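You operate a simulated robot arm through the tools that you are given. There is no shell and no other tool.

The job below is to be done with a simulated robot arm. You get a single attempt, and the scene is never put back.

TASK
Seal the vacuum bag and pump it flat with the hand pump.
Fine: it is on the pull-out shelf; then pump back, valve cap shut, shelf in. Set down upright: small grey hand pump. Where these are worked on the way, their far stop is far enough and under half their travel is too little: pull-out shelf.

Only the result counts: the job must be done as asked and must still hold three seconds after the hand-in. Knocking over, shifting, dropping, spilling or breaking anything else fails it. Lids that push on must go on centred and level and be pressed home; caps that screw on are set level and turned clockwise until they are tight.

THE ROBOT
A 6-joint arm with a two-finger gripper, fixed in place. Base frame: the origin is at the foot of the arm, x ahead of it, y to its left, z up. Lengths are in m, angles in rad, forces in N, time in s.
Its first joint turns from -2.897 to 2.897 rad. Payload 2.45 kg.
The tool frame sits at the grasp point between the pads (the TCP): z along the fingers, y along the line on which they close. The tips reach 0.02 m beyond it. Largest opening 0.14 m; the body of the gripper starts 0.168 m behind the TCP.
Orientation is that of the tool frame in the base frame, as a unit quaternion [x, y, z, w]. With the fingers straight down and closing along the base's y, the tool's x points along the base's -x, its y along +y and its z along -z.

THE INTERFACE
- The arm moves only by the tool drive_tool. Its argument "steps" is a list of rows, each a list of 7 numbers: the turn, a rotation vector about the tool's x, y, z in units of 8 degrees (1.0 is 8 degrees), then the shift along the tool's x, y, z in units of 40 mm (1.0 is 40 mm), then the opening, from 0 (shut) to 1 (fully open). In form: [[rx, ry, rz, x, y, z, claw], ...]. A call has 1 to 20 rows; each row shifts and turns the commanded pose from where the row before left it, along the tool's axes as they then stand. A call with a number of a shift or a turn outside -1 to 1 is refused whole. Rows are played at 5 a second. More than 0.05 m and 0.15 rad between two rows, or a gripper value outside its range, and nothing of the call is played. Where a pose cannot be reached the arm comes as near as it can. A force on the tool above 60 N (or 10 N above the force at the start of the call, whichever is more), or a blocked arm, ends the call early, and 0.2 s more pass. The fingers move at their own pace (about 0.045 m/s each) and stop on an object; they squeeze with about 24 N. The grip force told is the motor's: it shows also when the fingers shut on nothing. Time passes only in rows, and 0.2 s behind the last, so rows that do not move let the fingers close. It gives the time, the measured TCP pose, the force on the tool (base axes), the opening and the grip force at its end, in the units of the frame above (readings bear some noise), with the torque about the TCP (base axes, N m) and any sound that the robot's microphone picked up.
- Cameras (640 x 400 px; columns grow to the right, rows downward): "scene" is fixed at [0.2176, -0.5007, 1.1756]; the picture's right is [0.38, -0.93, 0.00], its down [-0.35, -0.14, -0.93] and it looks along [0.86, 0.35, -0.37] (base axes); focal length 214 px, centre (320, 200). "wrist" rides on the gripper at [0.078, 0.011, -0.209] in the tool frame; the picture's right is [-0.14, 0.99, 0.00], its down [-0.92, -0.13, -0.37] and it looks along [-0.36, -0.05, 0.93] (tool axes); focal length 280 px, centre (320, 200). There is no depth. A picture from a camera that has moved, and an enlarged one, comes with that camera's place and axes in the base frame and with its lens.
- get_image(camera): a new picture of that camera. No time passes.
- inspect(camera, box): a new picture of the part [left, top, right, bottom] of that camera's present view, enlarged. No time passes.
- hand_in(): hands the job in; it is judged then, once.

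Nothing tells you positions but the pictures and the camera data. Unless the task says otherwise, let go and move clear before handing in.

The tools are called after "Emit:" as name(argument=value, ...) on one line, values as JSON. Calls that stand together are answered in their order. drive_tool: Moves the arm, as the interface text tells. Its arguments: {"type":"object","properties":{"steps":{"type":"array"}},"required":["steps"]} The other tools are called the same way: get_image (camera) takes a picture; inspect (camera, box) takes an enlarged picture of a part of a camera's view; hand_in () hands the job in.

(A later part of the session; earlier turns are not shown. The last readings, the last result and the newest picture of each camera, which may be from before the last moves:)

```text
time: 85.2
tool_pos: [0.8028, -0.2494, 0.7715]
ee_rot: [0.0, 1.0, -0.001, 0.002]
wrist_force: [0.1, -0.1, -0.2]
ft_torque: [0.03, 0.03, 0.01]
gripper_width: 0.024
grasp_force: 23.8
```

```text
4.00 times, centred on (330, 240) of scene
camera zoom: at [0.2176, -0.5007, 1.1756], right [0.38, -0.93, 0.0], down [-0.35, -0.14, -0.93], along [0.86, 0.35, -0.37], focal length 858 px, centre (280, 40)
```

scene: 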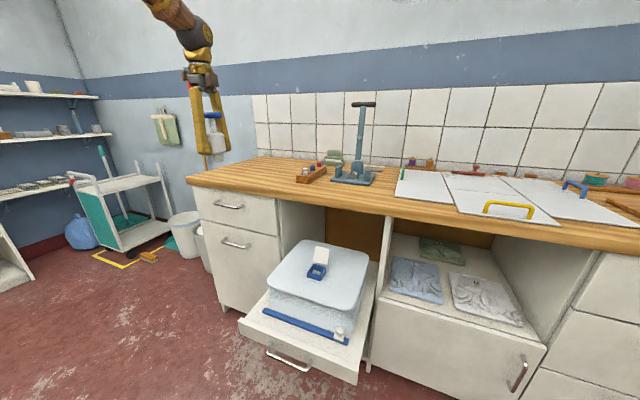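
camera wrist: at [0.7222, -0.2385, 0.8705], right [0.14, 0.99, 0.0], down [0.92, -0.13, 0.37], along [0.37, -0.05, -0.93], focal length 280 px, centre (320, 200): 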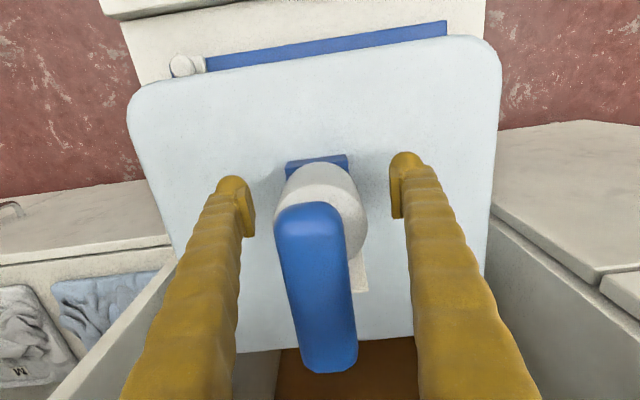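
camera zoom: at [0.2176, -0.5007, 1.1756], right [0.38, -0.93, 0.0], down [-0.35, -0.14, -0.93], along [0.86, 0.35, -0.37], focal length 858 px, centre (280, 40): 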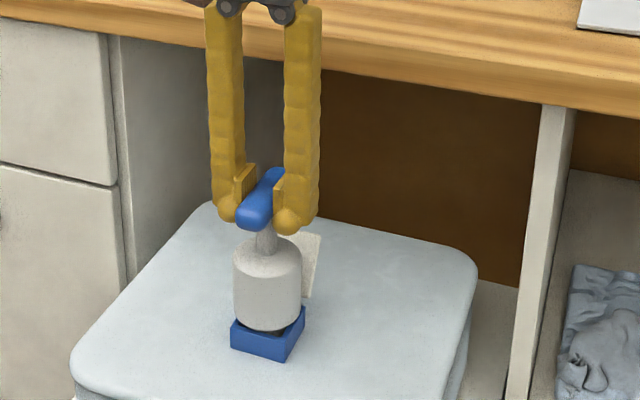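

The handle is gripped. I'll regrip a centimetre higher so the fingertips don't hit the body on the downstroke.

Emit:
drive_tool(steps=[[0, 0, 0, 0, 0, 0, 0.4], [0, 0, 0, 0, 0, 0, 0.4], [0, 0, 0, 0, 0, -0.25, 0.4], [0, 0, 0, 0, 0, 0, 0], [0, 0, 0, 0, 0, 0, 0], [0, 0, 0, 0, 0, 0, 0]])

Emit:
drive_tool(steps=[[0, 0, 0, 0, 0, 0.25, 0], [0, 0, 0, 0, 0, 0.25, 0], [0, 0, 0, 0, 0, 0, 0]])

Emit:
inspect(camera="scene", box=[280, 190, 380, 290])

```text
time: 86.7
tool_pos: [0.8021, -0.2487, 0.7805]
ee_rot: [-0.001, 1.0, -0.002, 0.003]
wrist_force: [1.0, 0.3, -0.8]
ft_torque: [0.04, 0.0, 0.0]
gripper_width: 0.0265
grasp_force: 24.5
```

```text
time: 87.5
tool_pos: [0.8022, -0.2487, 0.7584]
ee_rot: [0.001, 1.0, -0.002, 0.002]
wrist_force: [-0.2, -0.7, 2.4]
ft_torque: [0.03, 0.11, 0.02]
gripper_width: 0.0268
grasp_force: 24.5
```

```text
4.00 times, centred on (330, 240) of scene
camera zoom: at [0.2176, -0.5007, 1.1756], right [0.38, -0.93, 0.0], down [-0.35, -0.14, -0.93], along [0.86, 0.35, -0.37], focal length 858 px, centre (280, 40)
```

zoom: 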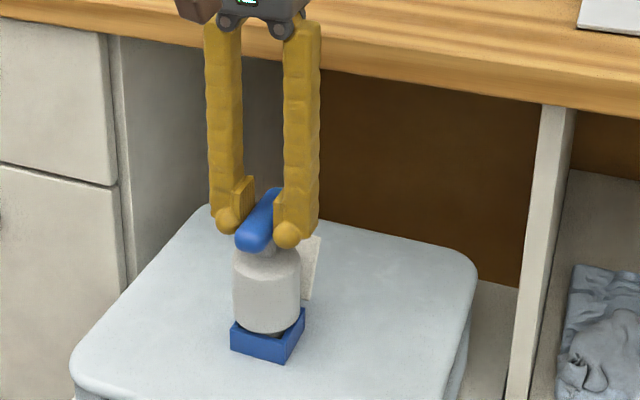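

The handle moves down with slight resistance. Continuing to the bottom of the stroke.

Emit:
drive_tool(steps=[[0, 0, 0, 0, 0, 0.2, 0], [0, 0, 0, 0, 0, 0.2, 0], [0, 0, 0, 0, 0, 0, 0]])

Emit:
inspect(camera="scene", box=[280, 190, 380, 290])

```text
time: 88.2
tool_pos: [0.8004, -0.2484, 0.7419]
ee_rot: [0.0, 1.0, -0.001, 0.003]
wrist_force: [-1.0, -0.5, 3.4]
ft_torque: [-0.01, 0.11, 0.01]
gripper_width: 0.0268
grasp_force: 24.0
heard: click
```

```text
4.00 times, centred on (330, 240) of scene
camera zoom: at [0.2176, -0.5007, 1.1756], right [0.38, -0.93, 0.0], down [-0.35, -0.14, -0.93], along [0.86, 0.35, -0.37], focal length 858 px, centre (280, 40)
```

zoom: 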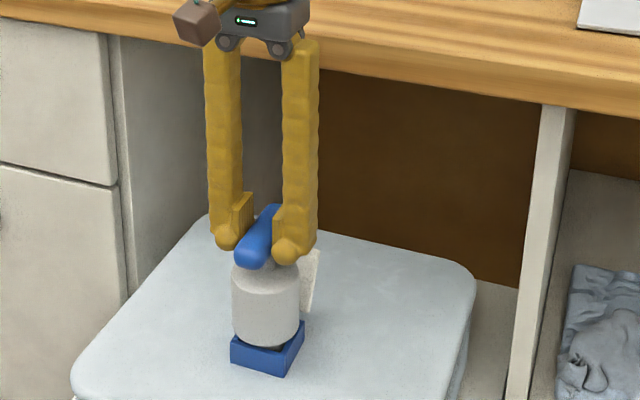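

A click, and the bag sank a little: one stroke counted. Now the up-stroke.

Emit:
drive_tool(steps=[[0, 0, 0, 0, 0, -0.25, 0], [0, 0, 0, 0, 0, -0.25, 0], [0, 0, 0, 0, 0, -0.25, 0], [0, 0, 0, 0, 0, 0, 0]])

Emit:
inspect(camera="scene", box=[280, 190, 380, 290])

```text
time: 89.2
tool_pos: [0.8014, -0.2474, 0.7721]
ee_rot: [0.0, 1.0, -0.002, 0.002]
wrist_force: [0.4, 0.1, -0.4]
ft_torque: [0.01, 0.02, -0.03]
gripper_width: 0.0267
grasp_force: 23.8
```

```text
4.00 times, centred on (330, 240) of scene
camera zoom: at [0.2176, -0.5007, 1.1756], right [0.38, -0.93, 0.0], down [-0.35, -0.14, -0.93], along [0.86, 0.35, -0.37], focal length 858 px, centre (280, 40)
```

zoom: 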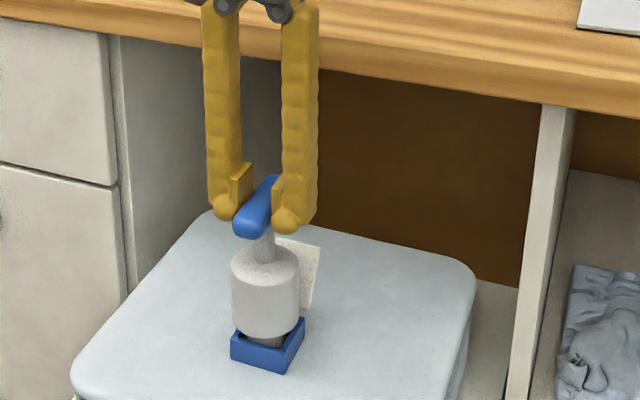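

The body is barely lifted and still in the cup. Second stroke, a little deeper as the bag sinks.

Emit:
drive_tool(steps=[[0, 0, 0, 0, 0, 0.2, 0], [0, 0, 0, 0, 0, 0.25, 0], [0, 0, 0, 0, 0, 0.25, 0], [0, 0, 0, 0, 0, 0.25, 0], [0, 0, 0, 0, 0, 0, 0]])

Emit:
inspect(camera="scene", box=[280, 190, 380, 290])

```text
time: 90.5
tool_pos: [0.8009, -0.247, 0.7347]
ee_rot: [0.0, 1.0, -0.002, 0.003]
wrist_force: [-0.8, 0.3, 4.0]
ft_torque: [0.0, 0.14, -0.02]
gripper_width: 0.0264
grasp_force: 23.8
```

```text
4.00 times, centred on (330, 240) of scene
camera zoom: at [0.2176, -0.5007, 1.1756], right [0.38, -0.93, 0.0], down [-0.35, -0.14, -0.93], along [0.86, 0.35, -0.37], focal length 858 px, centre (280, 40)
```

zoom: 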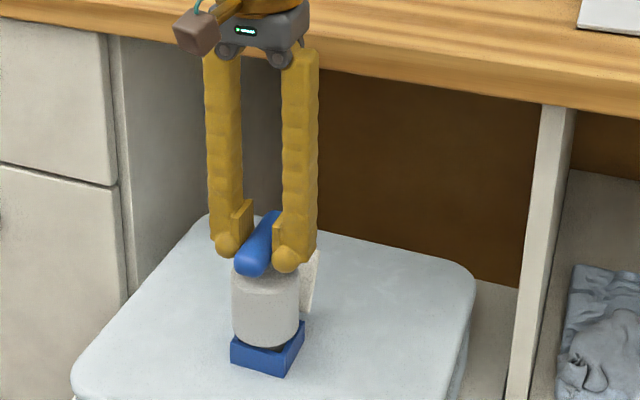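

Emit:
drive_tool(steps=[[0, 0, 0, 0, 0, 0.15, 0], [0, 0, 0, 0, 0, 0, 0]])

Emit:
drive_tool(steps=[[0, 0, 0, 0, 0, 0.1, 0], [0, 0, 0, 0, 0, 0, 0]])

Emit:
inspect(camera="scene", box=[280, 190, 380, 290])

```text
time: 91.0
tool_pos: [0.8014, -0.2483, 0.728]
ee_rot: [0.0, 1.0, -0.002, 0.002]
wrist_force: [-0.1, -1.5, 2.9]
ft_torque: [-0.06, 0.11, 0.01]
gripper_width: 0.0266
grasp_force: 23.7
heard: click
```

```text
time: 91.7
tool_pos: [0.8008, -0.2476, 0.7241]
ee_rot: [0.0, 1.0, -0.002, 0.002]
wrist_force: [-1.7, 0.4, 2.7]
ft_torque: [0.04, 0.22, 0.04]
gripper_width: 0.0264
grasp_force: 23.4
```

```text
4.00 times, centred on (330, 240) of scene
camera zoom: at [0.2176, -0.5007, 1.1756], right [0.38, -0.93, 0.0], down [-0.35, -0.14, -0.93], along [0.86, 0.35, -0.37], focal length 858 px, centre (280, 40)
```

zoom: 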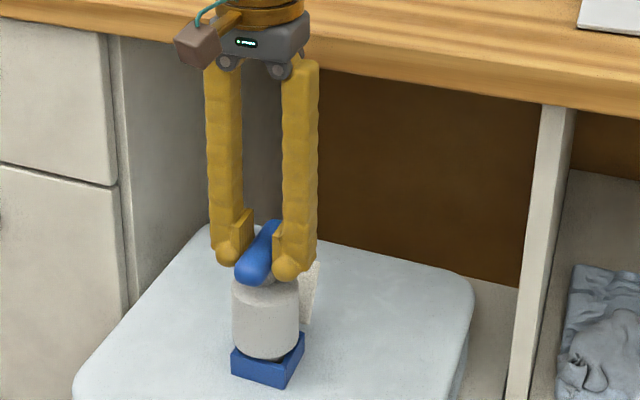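

Second click. The cup sinks about 12 mm per stroke. Third stroke: up 36 mm, down 46 mm.

Emit:
drive_tool(steps=[[0, 0, 0, 0, 0, -0.3, 0], [0, 0, 0, 0, 0, -0.3, 0], [0, 0, 0, 0, 0, -0.3, 0], [0, 0, 0, 0, 0, 0, 0], [0, 0, 0, 0, 0, 0.25, 0], [0, 0, 0, 0, 0, 0.25, 0], [0, 0, 0, 0, 0, 0.25, 0], [0, 0, 0, 0, 0, 0.25, 0], [0, 0, 0, 0, 0, 0.15, 0], [0, 0, 0, 0, 0, 0, 0]])

Emit:
inspect(camera="scene", box=[280, 190, 380, 290])

```text
time: 93.8
tool_pos: [0.8011, -0.2485, 0.7146]
ee_rot: [0.0, 1.0, -0.002, 0.003]
wrist_force: [0.6, 0.5, 3.0]
ft_torque: [-0.01, 0.0, 0.01]
gripper_width: 0.0264
grasp_force: 24.2
heard: click
```

```text
4.00 times, centred on (330, 240) of scene
camera zoom: at [0.2176, -0.5007, 1.1756], right [0.38, -0.93, 0.0], down [-0.35, -0.14, -0.93], along [0.86, 0.35, -0.37], focal length 858 px, centre (280, 40)
```

zoom: 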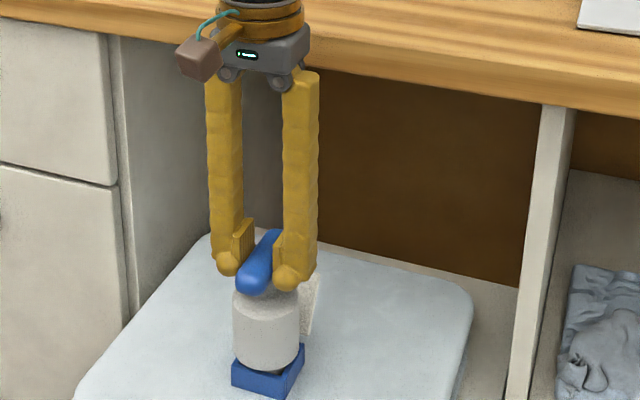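

Third click. Repeating the stroke.

Emit:
drive_tool(steps=[[0, 0, 0, 0, 0, -0.3, 0], [0, 0, 0, 0, 0, -0.3, 0], [0, 0, 0, 0, 0, -0.27, 0], [0, 0, 0, 0, 0, 0, 0], [0, 0, 0, 0, 0, 0.25, 0], [0, 0, 0, 0, 0, 0.25, 0], [0, 0, 0, 0, 0, 0.25, 0], [0, 0, 0, 0, 0, 0.25, 0], [0, 0, 0, 0, 0, 0.15, 0], [0, 0, 0, 0, 0, 0, 0]])

Emit:
inspect(camera="scene", box=[260, 200, 380, 320])

```text
time: 96.0
tool_pos: [0.8027, -0.2491, 0.7018]
ee_rot: [0.0, 1.0, -0.002, 0.003]
wrist_force: [0.2, 0.1, 3.2]
ft_torque: [0.03, -0.13, -0.02]
gripper_width: 0.0266
grasp_force: 24.3
heard: click
```

```text
3.33 times, centred on (320, 260) of scene
camera zoom: at [0.2176, -0.5007, 1.1756], right [0.38, -0.93, 0.0], down [-0.35, -0.14, -0.93], along [0.86, 0.35, -0.37], focal length 715 px, centre (320, 0)
```

zoom: 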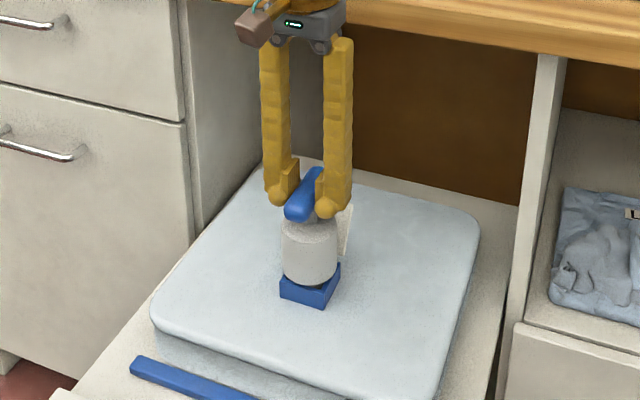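

Fourth click, and the bag is visibly flatter. Fifth stroke.

Emit:
drive_tool(steps=[[0, 0, 0, 0, 0, -0.3, 0], [0, 0, 0, 0, 0, -0.3, 0], [0, 0, 0, 0, 0, -0.27, 0], [0, 0, 0, 0, 0, 0, 0], [0, 0, 0, 0, 0, 0.25, 0], [0, 0, 0, 0, 0, 0.25, 0], [0, 0, 0, 0, 0, 0.25, 0], [0, 0, 0, 0, 0, 0.25, 0], [0, 0, 0, 0, 0, 0.15, 0], [0, 0, 0, 0, 0, 0, 0]])

Emit:
inspect(camera="scene", box=[240, 200, 400, 360])

```text
time: 98.2
tool_pos: [0.8019, -0.2479, 0.6919]
ee_rot: [0.001, 1.0, -0.001, 0.003]
wrist_force: [0.4, -1.0, 4.0]
ft_torque: [-0.04, -0.12, -0.02]
gripper_width: 0.0267
grasp_force: 24.2
```

```text
2.50 times, centred on (320, 280) of scene
camera zoom: at [0.2176, -0.5007, 1.1756], right [0.38, -0.93, 0.0], down [-0.35, -0.14, -0.93], along [0.86, 0.35, -0.37], focal length 536 px, centre (320, 0)
```

zoom: 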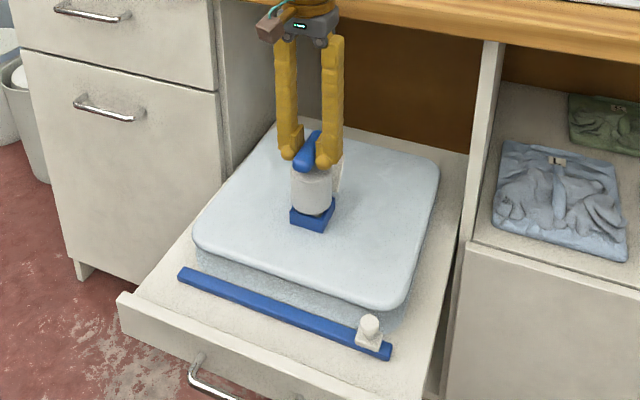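

No click on that one yet, so I'll press a little deeper.

Emit:
drive_tool(steps=[[0, 0, 0, 0, 0, 0.1, 0], [0, 0, 0, 0, 0, 0.1, 0], [0, 0, 0, 0, 0, 0, 0]])

Emit:
inspect(camera="scene", box=[280, 210, 380, 310])

```text
time: 99.0
tool_pos: [0.8018, -0.2492, 0.6827]
ee_rot: [0.0, 1.0, -0.001, 0.002]
wrist_force: [-0.1, -0.9, 3.0]
ft_torque: [0.07, 0.04, 0.03]
gripper_width: 0.0265
grasp_force: 24.0
heard: click
```

```text
4.00 times, centred on (330, 260) of scene
camera zoom: at [0.2176, -0.5007, 1.1756], right [0.38, -0.93, 0.0], down [-0.35, -0.14, -0.93], along [0.86, 0.35, -0.37], focal length 858 px, centre (280, -40)
```

zoom: 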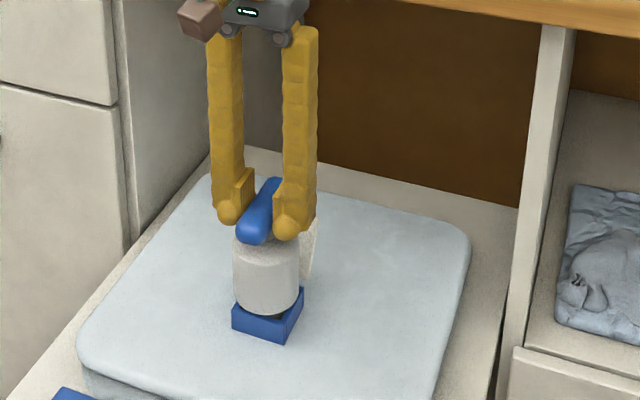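

Fifth click. Sixth stroke.

Emit:
drive_tool(steps=[[0, 0, 0, 0, 0, -0.3, 0], [0, 0, 0, 0, 0, -0.3, 0], [0, 0, 0, 0, 0, -0.25, 0], [0, 0, 0, 0, 0, 0, 0], [0, 0, 0, 0, 0, 0.25, 0], [0, 0, 0, 0, 0, 0.25, 0], [0, 0, 0, 0, 0, 0.25, 0], [0, 0, 0, 0, 0, 0.25, 0], [0, 0, 0, 0, 0, 0.15, 0], [0, 0, 0, 0, 0, 0, 0]])

Emit:
inspect(camera="scene", box=[240, 200, 400, 360])

```text
time: 101.2
tool_pos: [0.8018, -0.2496, 0.6722]
ee_rot: [0.0, 1.0, -0.002, 0.002]
wrist_force: [0.2, 0.1, 5.2]
ft_torque: [0.05, -0.07, -0.02]
gripper_width: 0.0266
grasp_force: 24.3
heard: click
```

```text
2.50 times, centred on (320, 280) of scene
camera zoom: at [0.2176, -0.5007, 1.1756], right [0.38, -0.93, 0.0], down [-0.35, -0.14, -0.93], along [0.86, 0.35, -0.37], focal length 536 px, centre (320, 0)
```

zoom: 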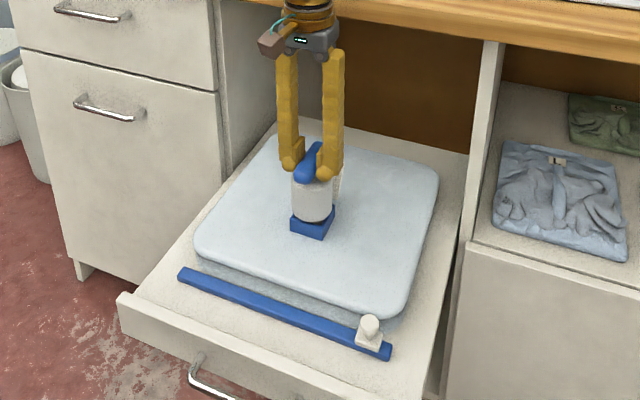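

Sixth click. Seventh stroke.

Emit:
drive_tool(steps=[[0, 0, 0, 0, 0, -0.3, 0], [0, 0, 0, 0, 0, -0.3, 0], [0, 0, 0, 0, 0, -0.25, 0], [0, 0, 0, 0, 0, 0, 0], [0, 0, 0, 0, 0, 0.25, 0], [0, 0, 0, 0, 0, 0.25, 0], [0, 0, 0, 0, 0, 0.25, 0], [0, 0, 0, 0, 0, 0.25, 0], [0, 0, 0, 0, 0, 0.17, 0], [0, 0, 0, 0, 0, 0, 0]])

Emit:
inspect(camera="scene", box=[240, 200, 400, 360])

```text
time: 103.5
tool_pos: [0.8022, -0.2494, 0.6585]
ee_rot: [0.0, 1.0, -0.002, 0.004]
wrist_force: [1.1, 4.2, 23.0]
ft_torque: [0.21, -0.15, 0.02]
gripper_width: 0.0263
grasp_force: 23.3
heard: click
```

```text
2.50 times, centred on (320, 280) of scene
camera zoom: at [0.2176, -0.5007, 1.1756], right [0.38, -0.93, 0.0], down [-0.35, -0.14, -0.93], along [0.86, 0.35, -0.37], focal length 536 px, centre (320, 0)
```

zoom: 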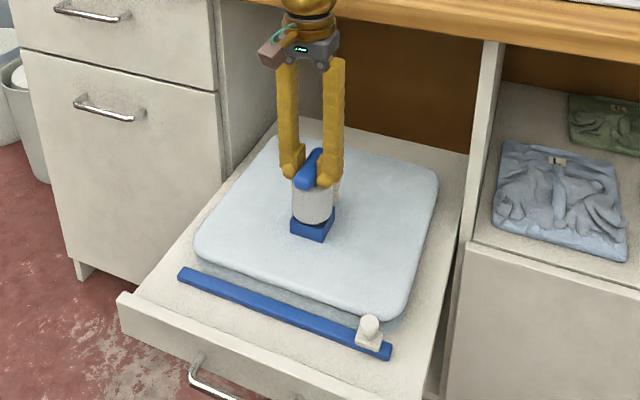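

A click again, but the handle is now bottoming out (23 N) and the bag sinks less. Another stroke, with less depth, to see if it is fully flat.

Emit:
drive_tool(steps=[[0, 0, 0, 0, 0, -0.3, 0], [0, 0, 0, 0, 0, -0.3, 0], [0, 0, 0, 0, 0, -0.3, 0], [0, 0, 0, 0, 0, 0, 0]])

Emit:
inspect(camera="scene", box=[240, 200, 400, 360])

Emit:
drive_tool(steps=[[0, 0, 0, 0, 0, 0.25, 0], [0, 0, 0, 0, 0, 0.25, 0], [0, 0, 0, 0, 0, 0.25, 0], [0, 0, 0, 0, 0, 0.2, 0], [0, 0, 0, 0, 0, 0, 0]])

Emit:
inspect(camera="scene", box=[240, 200, 400, 360])

```text
time: 104.5
tool_pos: [0.8008, -0.2485, 0.6956]
ee_rot: [-0.001, 1.0, -0.002, 0.003]
wrist_force: [-0.1, -0.8, 1.4]
ft_torque: [0.0, 0.03, 0.03]
gripper_width: 0.0263
grasp_force: 24.8
```

```text
2.50 times, centred on (320, 280) of scene
camera zoom: at [0.2176, -0.5007, 1.1756], right [0.38, -0.93, 0.0], down [-0.35, -0.14, -0.93], along [0.86, 0.35, -0.37], focal length 536 px, centre (320, 0)
```

zoom: 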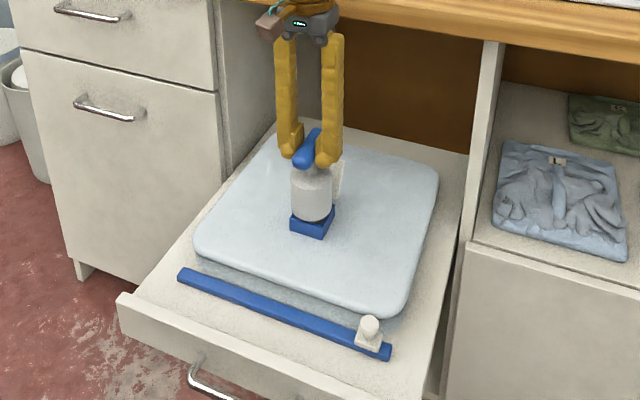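

```text
time: 105.7
tool_pos: [0.8023, -0.2484, 0.6588]
ee_rot: [0.0, 1.0, -0.002, 0.005]
wrist_force: [0.7, 1.7, 40.1]
ft_torque: [0.18, -0.14, 0.01]
gripper_width: 0.0263
grasp_force: 23.8
heard: click
```

```text
2.50 times, centred on (320, 280) of scene
camera zoom: at [0.2176, -0.5007, 1.1756], right [0.38, -0.93, 0.0], down [-0.35, -0.14, -0.93], along [0.86, 0.35, -0.37], focal length 536 px, centre (320, 0)
```

zoom: 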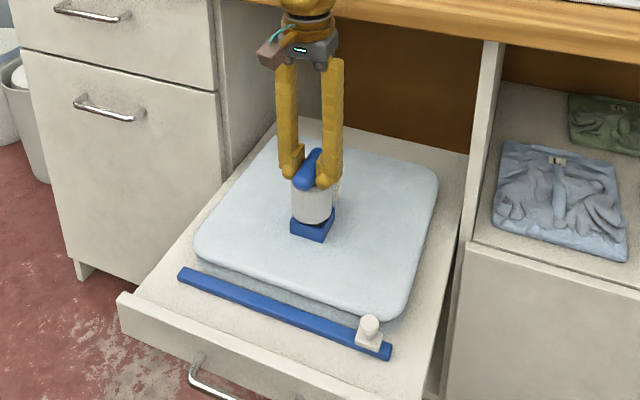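

The bag no longer sinks and the handle bottoms out hard: it is pumped flat. I'll raise the handle again, let go, and go down to grip the body.

Emit:
drive_tool(steps=[[0, 0, 0, 0, 0, -0.25, 0], [0, 0, 0, 0, 0, -0.3, 0], [0, 0, 0, 0, 0, -0.3, 0], [0, 0, 0, 0, 0, 0, 0], [0, 0, 0, 0, 0, 0, 0.4], [0, 0, 0, 0, 0, 0, 0.8], [0, 0, 0, 0, 0, 0, 0.8], [0, 0, 0, 0, 0, 0, 0.8], [0, 0, 0, 0, 0, 0, 0.8]])

Emit:
inspect(camera="scene", box=[280, 220, 380, 320])

Emit:
get_image(camera="wrist")

```text
time: 107.7
tool_pos: [0.8008, -0.2469, 0.691]
ee_rot: [0.0, 1.0, -0.001, 0.003]
wrist_force: [0.2, 0.7, 0.3]
ft_torque: [-0.02, 0.01, 0.03]
gripper_width: 0.1121
grasp_force: 0.1
```

```text
4.00 times, centred on (330, 270) of scene
camera zoom: at [0.2176, -0.5007, 1.1756], right [0.38, -0.93, 0.0], down [-0.35, -0.14, -0.93], along [0.86, 0.35, -0.37], focal length 858 px, centre (280, -80)
```

zoom: 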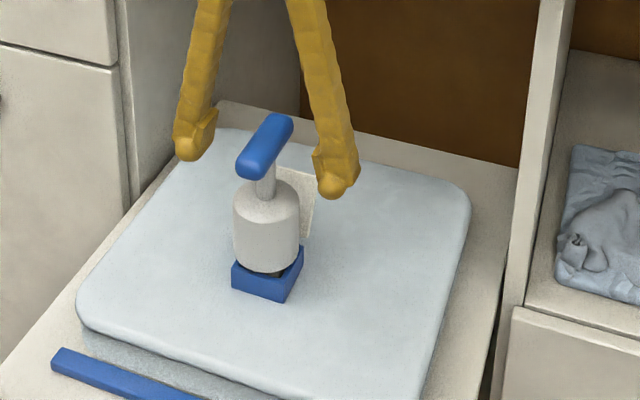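

```text
taken
camera wrist: at [0.7229, -0.2376, 0.8997], right [0.14, 0.99, 0.0], down [0.92, -0.13, 0.37], along [0.37, -0.05, -0.93], focal length 280 px, centre (320, 200)
```

wrist: 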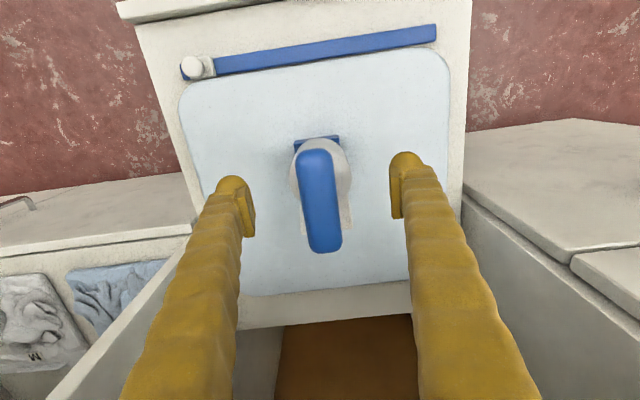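

The pump is still standing in the valve cup, which has dropped about 67 mm. I'll descend to the body (TCP z≈0.595) and grip it.

Emit:
drive_tool(steps=[[0, 0, 0, 0, 0, 0.8, 0.8], [0, 0, 0, 0, 0, 0.8, 0.8], [0, 0, 0, 0, 0, 0.75, 0.8], [0, 0, 0, 0, 0, 0, 0.8]])

Emit:
inspect(camera="scene", box=[280, 220, 380, 320])

Emit:
get_image(camera="wrist")

```text
time: 108.7
tool_pos: [0.8007, -0.2489, 0.5985]
ee_rot: [0.001, 1.0, -0.001, 0.003]
wrist_force: [0.2, -0.8, -0.2]
ft_torque: [0.02, 0.03, 0.0]
gripper_width: 0.1121
grasp_force: 0.1
```

```text
4.00 times, centred on (330, 270) of scene
camera zoom: at [0.2176, -0.5007, 1.1756], right [0.38, -0.93, 0.0], down [-0.35, -0.14, -0.93], along [0.86, 0.35, -0.37], focal length 858 px, centre (280, -80)
```

zoom: 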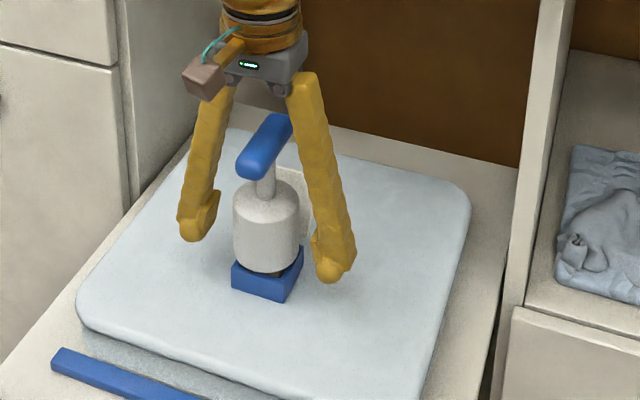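

```text
taken
camera wrist: at [0.7225, -0.2376, 0.8072], right [0.14, 0.99, 0.0], down [0.92, -0.13, 0.37], along [0.37, -0.05, -0.93], focal length 280 px, centre (320, 200)
```

wrist: 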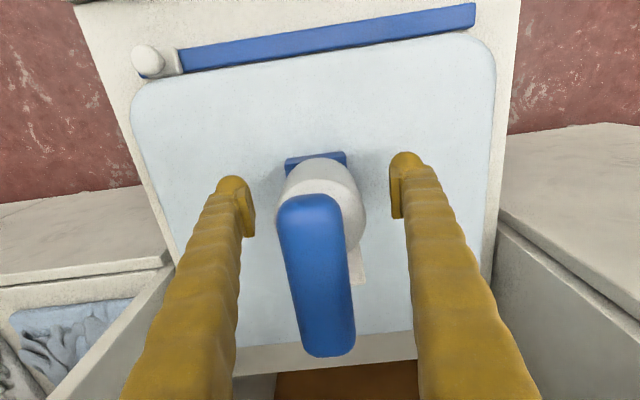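

The relative position matches where I released it earlier. Closing and lifting.

Emit:
drive_tool(steps=[[0, 0, 0, 0, 0, 0.08, 0.8], [0, 0, 0, 0, 0, 0, 0.3], [0, 0, 0, 0, 0, 0, 0], [0, 0, 0, 0, 0, 0, 0], [0, 0, 0, 0, 0, 0, 0], [0, 0, 0, 0, 0, 0, 0]])

Emit:
drive_tool(steps=[[0, 0, 0, 0, 0, -0.15, 0], [0, 0, 0, 0, 0, -0.2, 0], [0, 0, 0, 0, 0, -0.3, 0], [0, 0, 0, 0, 0, -0.4, 0], [0, 0, 0, 0, 0, -0.4, 0], [0, 0, 0, 0, 0, 0, 0]])

Emit:
inspect(camera="scene", box=[260, 200, 380, 320])

```text
time: 110.0
tool_pos: [0.8029, -0.2481, 0.5945]
ee_rot: [0.0, 1.0, -0.002, 0.002]
wrist_force: [0.2, -1.5, 0.7]
ft_torque: [-0.01, -0.03, 0.01]
gripper_width: 0.0612
grasp_force: 23.8
```

```text
time: 111.5
tool_pos: [0.8021, -0.2479, 0.653]
ee_rot: [0.0, 1.0, -0.002, 0.003]
wrist_force: [-0.6, -0.4, -1.8]
ft_torque: [0.02, 0.0, 0.02]
gripper_width: 0.0613
grasp_force: 24.1
```

```text
3.33 times, centred on (320, 260) of scene
camera zoom: at [0.2176, -0.5007, 1.1756], right [0.38, -0.93, 0.0], down [-0.35, -0.14, -0.93], along [0.86, 0.35, -0.37], focal length 715 px, centre (320, 0)
```

zoom: 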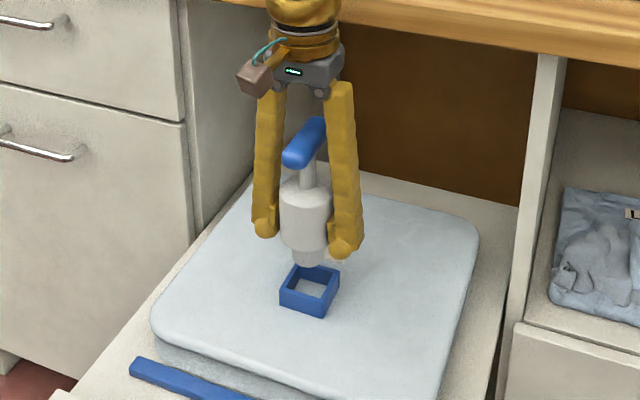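

The pump is out and the bag stays flat. I'll carry it back along the same path, first straight up.

Emit:
drive_tool(steps=[[0, 0, 0, 0, 0, -0.6, 0], [0, 0, 0, 0.1, 0, -0.9, 0], [0, 0, 0, 0.2, 0, -0.9, 0], [0, 0, 0, 0.2, 0, -0.9, 0], [0, 0, 0, 0.2, 0, -0.9, 0], [0, 0, 0, 0.2, 0, -0.9, 0], [0, 0, 0, 0.1, 0, -0.9, 0], [0, 0, 0, 0, 0, -0.9, 0], [0, 0, 0, 0, 0, -0.9, 0], [0, 0, 0, 0, 0, -0.9, 0], [0, 0, 0, 0, 0, -0.9, 0], [0, 0, 0, 0, 0, -0.5, 0], [0, 0, 0, 0, 0, 0, 0]])

Emit:
drive_tool(steps=[[0, 0, 0, 0, 0.5, 0, 0], [0, 0, 0, 0, 0.9, 0, 0], [0, 0, 0, 0, 0.9, 0, 0], [0, 0, 0, 0, 0.9, 0, 0], [0, 0, 0, 0, 0.9, 0, 0], [0, 0, 0, 0, 0.9, 0, 0], [0, 0, 0, 0, 0.9, 0, 0], [0, 0, 0, 0, 0.9, 0, 0], [0, 0, 0, 0, 0.9, 0, 0], [0, 0, 0, 0, 0.9, 0, 0], [0, 0, 0, 0, 0.6, 0, 0], [0, 0, 0, 0, 0, 0, 0]])

Emit:
drive_tool(steps=[[0, 0, 1, 0, 0, 0, 0], [0, 0, 1, 0, 0, 0, 0], [0, 0, 1, 0, 0, 0, 0], [0, 0, 1, 0, 0, 0, 0], [0, 0, 1, 0, 0, 0, 0], [0, 0, 1, 0, 0, 0, 0], [0, 0, 1, 0, 0, 0, 0], [0, 0, 1, 0, 0, 0, 0], [0, 0, 1, 0, 0, 0, 0], [0, 0, 1, 0, 0, 0, 0], [0, 0, 1, 0, 0, 0, 0], [0, 0, 0.15, 0, 0, 0, 0], [0, 0, 0, 0, 0, 0, 0]])

Emit:
get_image(camera="scene")

```text
time: 114.2
tool_pos: [0.7592, -0.2491, 1.0558]
ee_rot: [0.0, 1.0, -0.002, 0.002]
wrist_force: [-0.2, 0.4, -2.0]
ft_torque: [-0.01, 0.02, -0.02]
gripper_width: 0.0611
grasp_force: 24.4
```

```text
time: 116.8
tool_pos: [0.7578, 0.1205, 1.0533]
ee_rot: [0.0, 1.0, -0.002, 0.002]
wrist_force: [0.0, -0.6, -2.5]
ft_torque: [0.0, 0.01, -0.02]
gripper_width: 0.0614
grasp_force: 24.1
```

```text
time: 119.7
tool_pos: [0.7593, 0.1219, 1.0548]
ee_rot: [0.702, 0.712, 0.0, 0.003]
wrist_force: [-0.4, -0.4, -2.4]
ft_torque: [0.02, 0.03, -0.02]
gripper_width: 0.0613
grasp_force: 24.3
```

```text
taken
```

scene: 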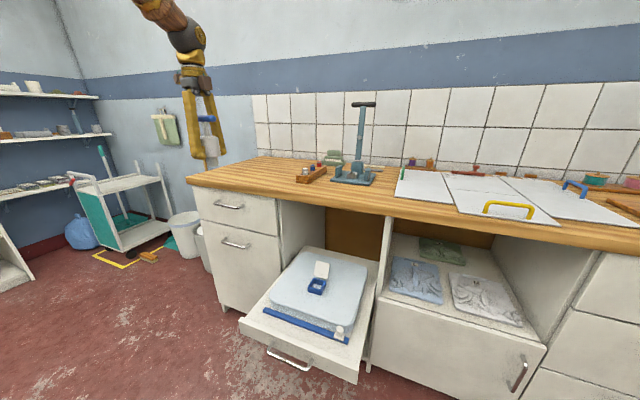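

Pump upright. Moving it back over its original spot.

Emit:
drive_tool(steps=[[0, 0, 0, -0.02, 0.5, 0, 0], [0, 0, 0, -0.02, 0.9, 0, 0], [0, 0, 0, -0.02, 0.9, 0, 0], [0, 0, 0, -0.02, 0.9, 0, 0], [0, 0, 0, -0.02, 0.9, 0, 0], [0, 0, 0, -0.02, 0.9, 0, 0], [0, 0, 0, -0.02, 0.9, 0, 0], [0, 0, 0, 0, 0, 0, 0], [0, 0, 0, 0, 0, 0.6, 0], [0, 0, 0, 0, 0, 0.8, 0], [0, 0, 0, 0, 0, 0.7, 0], [0, 0, 0, 0, 0, 0, 0]])

Emit:
inspect(camera="scene", box=[210, 110, 310, 200])

```text
time: 122.2
tool_pos: [0.996, 0.1194, 0.973]
ee_rot: [0.702, 0.712, 0.001, 0.003]
wrist_force: [0.0, -0.3, -2.0]
ft_torque: [0.0, 0.01, -0.03]
gripper_width: 0.0614
grasp_force: 24.0
```

```text
4.44 times, centred on (260, 155) of scene
camera zoom: at [0.2176, -0.5007, 1.1756], right [0.38, -0.93, 0.0], down [-0.35, -0.14, -0.93], along [0.86, 0.35, -0.37], focal length 953 px, centre (587, 400)
```

zoom: 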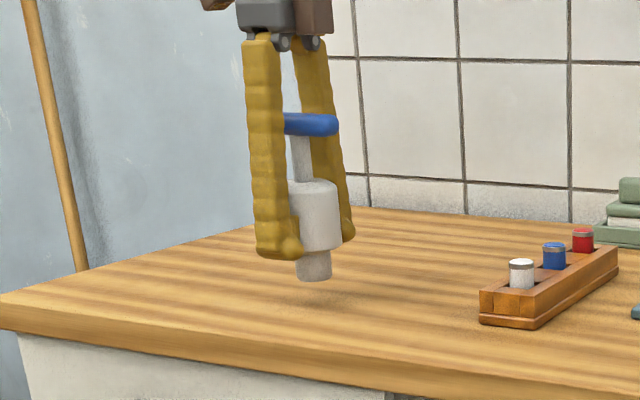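

Emit:
drive_tool(steps=[[0, 0, 0, 0, 0, 0.2, 0], [0, 0, 0, 0, 0, 0.15, 0], [0, 0, 0, 0, 0, 0.1, 0], [0, 0, 0, 0, 0, 0, 0]])

Emit:
drive_tool(steps=[[0, 0, 0, 0, 0, 0.08, 0], [0, 0, 0, 0, 0, 0, 0]])

```text
time: 123.2
tool_pos: [0.9945, 0.117, 0.9532]
ee_rot: [0.702, 0.712, 0.0, 0.003]
wrist_force: [0.5, 0.3, -2.4]
ft_torque: [0.04, 0.0, -0.02]
gripper_width: 0.0612
grasp_force: 24.3
```

```text
time: 123.8
tool_pos: [0.9962, 0.1175, 0.9507]
ee_rot: [0.703, 0.712, 0.0, 0.004]
wrist_force: [-0.1, 0.5, -1.2]
ft_torque: [0.04, -0.01, -0.01]
gripper_width: 0.0611
grasp_force: 24.2
```

Emit:
drive_tool(steps=[[0, 0, 0, 0, 0, 0.05, 0], [0, 0, 0, 0, 0, 0, 0]])

Emit:
drive_tool(steps=[[0, 0, 0, 0, 0, 0.04, 0], [0, 0, 0, 0, 0, 0, 0]])

Emit:
inspect(camera="scene", box=[210, 110, 310, 200])

```text
time: 124.5
tool_pos: [0.9964, 0.1182, 0.9492]
ee_rot: [0.702, 0.712, 0.001, 0.003]
wrist_force: [-0.2, -0.7, -1.3]
ft_torque: [-0.01, 0.03, 0.0]
gripper_width: 0.0611
grasp_force: 24.2
```

```text
time: 125.0
tool_pos: [0.9959, 0.1186, 0.9473]
ee_rot: [0.702, 0.712, 0.0, 0.003]
wrist_force: [0.2, -0.4, -2.4]
ft_torque: [-0.01, 0.0, 0.02]
gripper_width: 0.0613
grasp_force: 24.1
```

```text
4.44 times, centred on (260, 155) of scene
camera zoom: at [0.2176, -0.5007, 1.1756], right [0.38, -0.93, 0.0], down [-0.35, -0.14, -0.93], along [0.86, 0.35, -0.37], focal length 953 px, centre (587, 400)
```

zoom: 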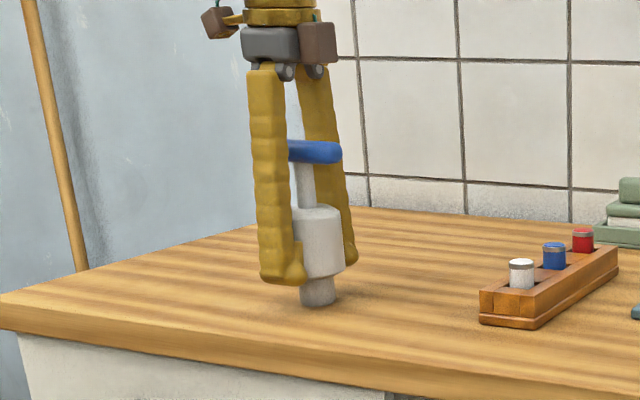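

Emit:
drive_tool(steps=[[0, 0, 0, 0, 0, 0.04, 0], [0, 0, 0, 0, 0, 0, 0]])

Emit:
drive_tool(steps=[[0, 0, 0, 0, 0, 0.04, 0], [0, 0, 0, 0, 0, 0, 0]])

```text
time: 125.7
tool_pos: [0.9965, 0.1173, 0.9468]
ee_rot: [0.702, 0.712, 0.001, 0.003]
wrist_force: [1.3, -5.2, 14.2]
ft_torque: [-0.38, 0.19, 0.07]
gripper_width: 0.0613
grasp_force: 23.8
```

```text
time: 126.2
tool_pos: [0.9961, 0.1167, 0.9446]
ee_rot: [0.703, 0.712, 0.001, 0.004]
wrist_force: [2.4, 0.7, 19.9]
ft_torque: [-0.01, 0.05, 0.07]
gripper_width: 0.0611
grasp_force: 24.1
```

Firm contact with the worktop. I'll ease off slightly and release.

Emit:
drive_tool(steps=[[0, 0, 0, 0, 0, -0.06, 0], [0, 0, 0, 0, 0, 0, 0.5], [0, 0, 0, 0, 0, 0, 0.6], [0, 0, 0, 0, 0, 0, 0.85], [0, 0, 0, 0, 0, 0, 0.85]])

Emit:
inspect(camera="scene", box=[210, 110, 310, 200])

Emit:
get_image(camera="wrist")

```text
time: 127.5
tool_pos: [0.995, 0.1189, 0.9464]
ee_rot: [0.703, 0.711, 0.0, 0.002]
wrist_force: [0.4, 0.5, 1.1]
ft_torque: [0.01, 0.01, 0.01]
gripper_width: 0.1189
grasp_force: 0.0
```

```text
4.44 times, centred on (260, 155) of scene
camera zoom: at [0.2176, -0.5007, 1.1756], right [0.38, -0.93, 0.0], down [-0.35, -0.14, -0.93], along [0.86, 0.35, -0.37], focal length 953 px, centre (587, 400)
```

zoom: 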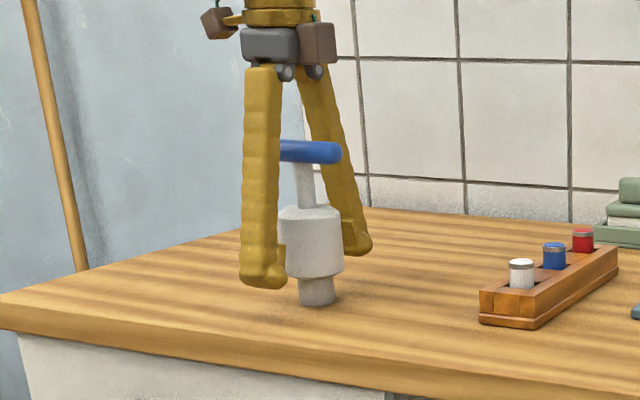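

```text
taken
camera wrist: at [1.005, 0.1962, 1.1557], right [0.99, -0.12, 0.01], down [-0.12, -0.92, 0.37], along [-0.04, -0.37, -0.93], focal length 280 px, centre (320, 200)
```

wrist: 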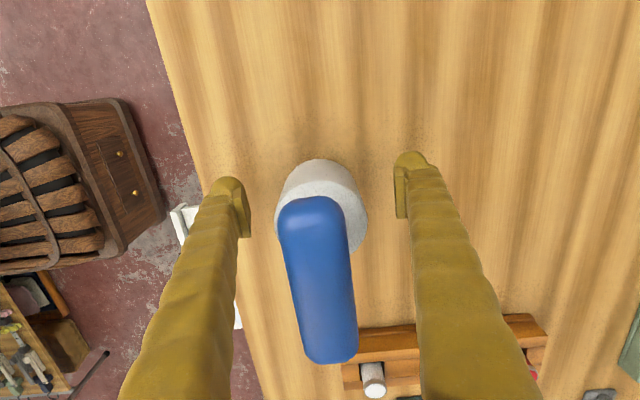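

The pump stands upright on its original spot. I'll lift clear, back away from the worktop, and look at the valve cap.

Emit:
drive_tool(steps=[[0, 0, 0, 0, 0, -0.5, 0.85], [0, 0, 0, 0, 0, -0.9, 0.85], [0, 0, 0, 0, 0, -0.9, 0.85], [0, 0, 0, 0, 0, -0.9, 0.85], [0, 0, 0, 0, 0, -0.9, 0.85], [0, 0, 0, 0, 0, -0.3, 0.85], [0, 0, 0, 0, -0.9, 0, 0.85], [0, 0, 0, 0, -1, 0, 0.85], [0, 0, 0, 0, -1, 0, 0.5], [0, 0, 0, 0, -1, 0, 0.3], [0, 0, 0, 0, -1, 0, 0], [0, 0, 0, 0, -1, 0, 0], [0, 0, 0, 0, -1, 0, 0], [0, 0, 0, -0.7, -0.6, 0, 0], [0, 0, 0, -1, 0, 0, 0], [0, 0, 0, -1, 0, 0, 0], [0, 0, 0, -1, 0, 0, 0], [0, 0, 0, -1, 0, 0, 0], [0, 0, 0, 0, 0, 0, 0]])

Emit:
get_image(camera="scene")

Emit:
get_image(camera="wrist")

```text
time: 131.4
tool_pos: [0.698, -0.0744, 1.1209]
ee_rot: [0.702, 0.712, 0.001, 0.003]
wrist_force: [0.3, -0.3, 0.2]
ft_torque: [-0.01, 0.01, 0.01]
gripper_width: 0.0
grasp_force: 24.1
```

```text
taken
```

scene: 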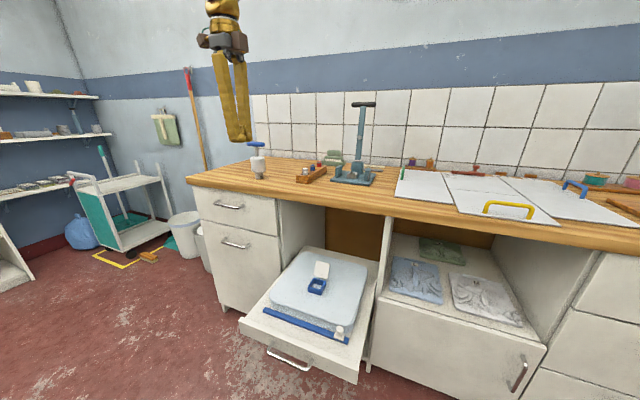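

```text
taken
camera wrist: at [0.7069, 0.0036, 1.3296], right [0.99, -0.12, 0.01], down [-0.12, -0.92, 0.37], along [-0.04, -0.37, -0.93], focal length 280 px, centre (320, 200)
```

wrist: 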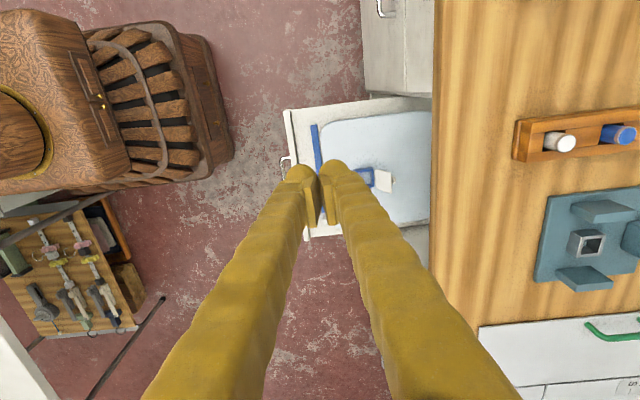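

Emit:
inspect(camera="scene", box=[280, 240, 360, 320])

Emit:
inspect(camera="wrist", box=[280, 90, 480, 250])

```text
5.00 times, centred on (320, 280) of scene
camera zoom: at [0.2176, -0.5007, 1.1756], right [0.38, -0.93, 0.0], down [-0.35, -0.14, -0.93], along [0.86, 0.35, -0.37], focal length 1072 px, centre (320, -200)
```

zoom: 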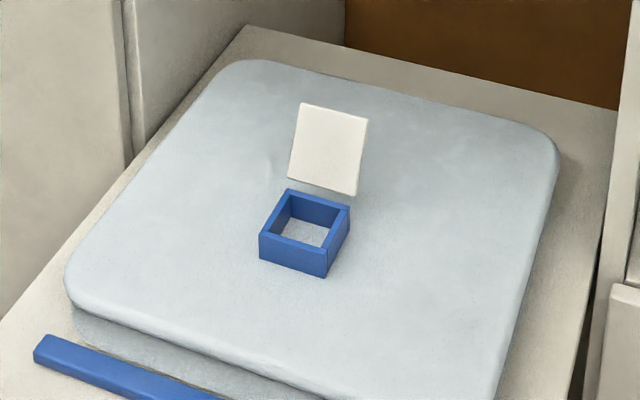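

```text
2.50 times, centred on (380, 170) of wrist
camera zoom: at [0.7069, 0.0036, 1.3296], right [0.99, -0.12, 0.01], down [-0.12, -0.92, 0.37], along [-0.04, -0.37, -0.93], focal length 701 px, centre (170, 275)
```

zoom: 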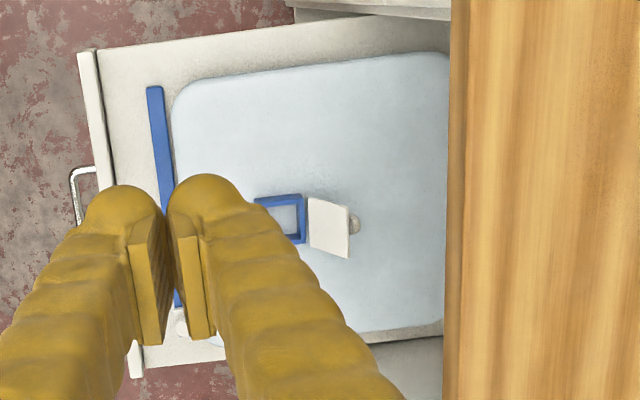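

The cap hinges at about (0.836, -0.249, 0.582), with its top at (0.866, 0.637), leaning back. I'll tilt the closed fingers about 35° forward, reach the tip over and behind the flap, and pull it over toward the robot.

Emit:
drive_tool(steps=[[0, 0, 0, -0.87, 0.25, 0.3, 0], [0, 0, 0, -0.87, 0.25, 0.3, 0], [0, 0, 0, -0.87, 0.25, 0.3, 0], [0, 0, 0, -0.87, 0.25, 0.3, 0], [0, 0, 0, -0.87, 0.25, 0.3, 0], [0, 0, 0, 0, 0, 1, 0], [0, 0, 0, 0, 0, 1, 0], [0, 0, 0, 0, 0, 1, 0], [0, 0, 0, 0, 0, 1, 0], [0, 0, 0, 0, 0, 1, 0], [0, 0, 0, 0, 0, 1, 0], [-1, 0, 0, 0, 0, 0, 0], [-1, 0, 0, 0, 0, 0, 0], [-1, 0, 0, 0, 0, 0, 0], [-1, 0, 0, 0, 0, 0, 0], [-0.4, 0, 0, 0, 0, 0, 0], [0, 0, 0, 0, 0, 0, 0]])

Emit:
get_image(camera="wrist")

Emit:
inspect(camera="scene", box=[260, 200, 380, 320])

```text
time: 135.1
tool_pos: [0.7512, -0.2429, 0.821]
ee_rot: [0.674, 0.686, 0.199, 0.186]
wrist_force: [0.5, -1.3, 0.3]
ft_torque: [0.02, -0.01, -0.01]
gripper_width: 0.0001
grasp_force: 24.5
out of reach, approached as far as the arm can: row 15
```

```text
taken
camera wrist: at [0.6501, -0.1707, 1.0061], right [0.85, -0.13, 0.52], down [-0.28, -0.93, 0.24], along [0.45, -0.35, -0.82], focal length 280 px, centre (320, 200)
```

wrist: 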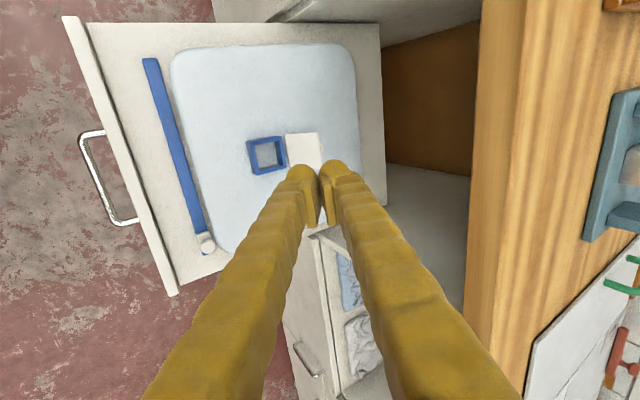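

```text
3.33 times, centred on (320, 260) of scene
camera zoom: at [0.2176, -0.5007, 1.1756], right [0.38, -0.93, 0.0], down [-0.35, -0.14, -0.93], along [0.86, 0.35, -0.37], focal length 715 px, centre (320, 0)
```

zoom: 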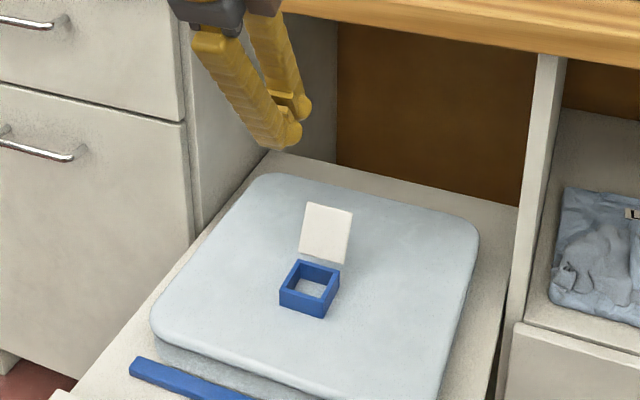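

Emit:
drive_tool(steps=[[0, 0, 0, -0.05, 0.315, 0.8, 0], [0, 0, 0, -0.05, 0.315, 0.8, 0], [0, 0, 0, -0.05, 0.315, 0.8, 0], [0, 0, 0, -0.05, 0.2, 0.5, 0], [-0.6, 0, 0, 0, 0, 0, 0], [0, 0, 0, 0, 0, 0, 0]])

Emit:
get_image(camera="wrist")

Emit:
inspect(camera="scene", box=[260, 200, 380, 320])

```text
time: 136.4
tool_pos: [0.8519, -0.2474, 0.7472]
ee_rot: [0.665, 0.678, 0.229, 0.215]
wrist_force: [-0.8, -0.1, -0.4]
ft_torque: [0.0, 0.0, -0.02]
gripper_width: 0.0001
grasp_force: 23.9
```

```text
taken
camera wrist: at [0.7354, -0.1757, 0.9226], right [0.8, -0.13, 0.59], down [-0.3, -0.93, 0.21], along [0.52, -0.34, -0.78], focal length 280 px, centre (320, 200)
```

wrist: 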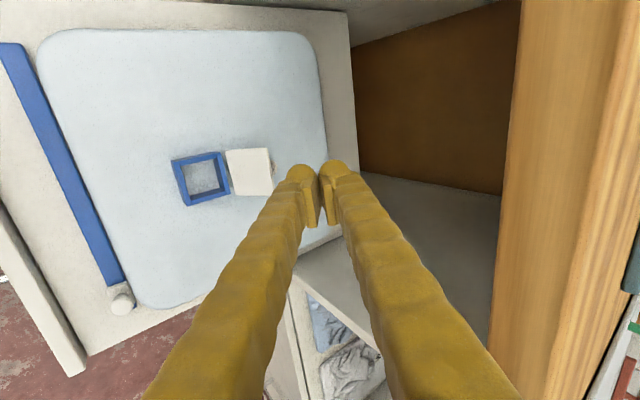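

```text
3.33 times, centred on (320, 260) of scene
camera zoom: at [0.2176, -0.5007, 1.1756], right [0.38, -0.93, 0.0], down [-0.35, -0.14, -0.93], along [0.86, 0.35, -0.37], focal length 715 px, centre (320, 0)
```

zoom: 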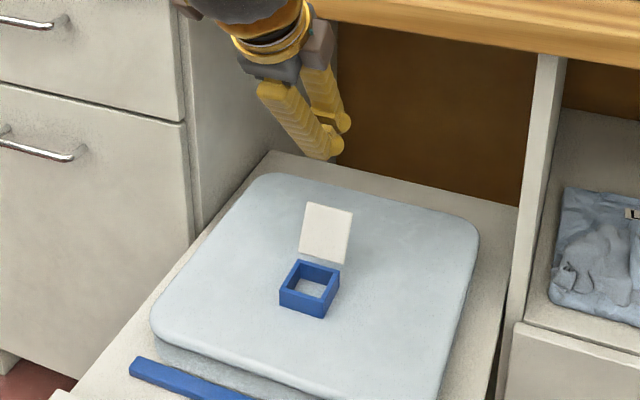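

Emit:
drive_tool(steps=[[0, 0, 0, -0.03, -0.08, 0.68, 0], [0, 0, 0, -0.03, -0.08, 0.68, 0], [0, 0, 0, -0.03, -0.08, 0.68, 0], [0, 0, 0, 0, -0.26, 0.35, 0], [0, 0, 0, 0, -0.26, 0.35, 0], [0, 0, 0, 0, 0, 0, 0]])

Emit:
get_image(camera="wrist")

Emit:
inspect(camera="scene", box=[280, 220, 380, 320])

```text
time: 137.8
tool_pos: [0.893, -0.249, 0.6412]
ee_rot: [0.665, 0.678, 0.228, 0.214]
wrist_force: [1.0, -0.3, 0.6]
ft_torque: [0.01, 0.02, -0.01]
gripper_width: 0.0
grasp_force: 24.2
```

```text
taken
camera wrist: at [0.7761, -0.1769, 0.8169], right [0.8, -0.13, 0.59], down [-0.3, -0.93, 0.21], along [0.52, -0.34, -0.78], focal length 280 px, centre (320, 200)
```

wrist: 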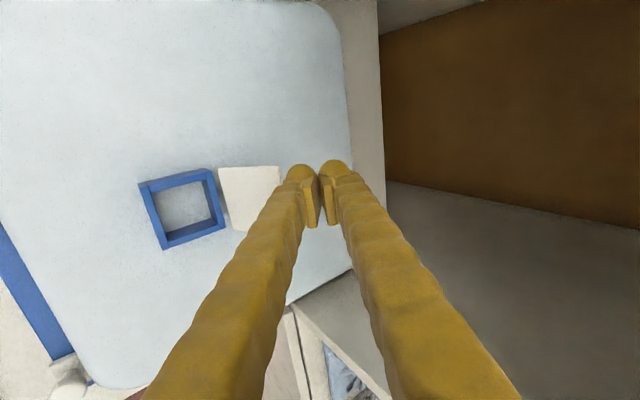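

```text
4.00 times, centred on (330, 270) of scene
camera zoom: at [0.2176, -0.5007, 1.1756], right [0.38, -0.93, 0.0], down [-0.35, -0.14, -0.93], along [0.86, 0.35, -0.37], focal length 858 px, centre (280, -80)
```

zoom: 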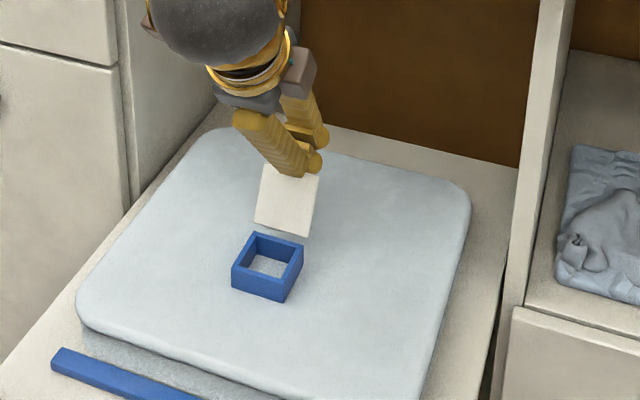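

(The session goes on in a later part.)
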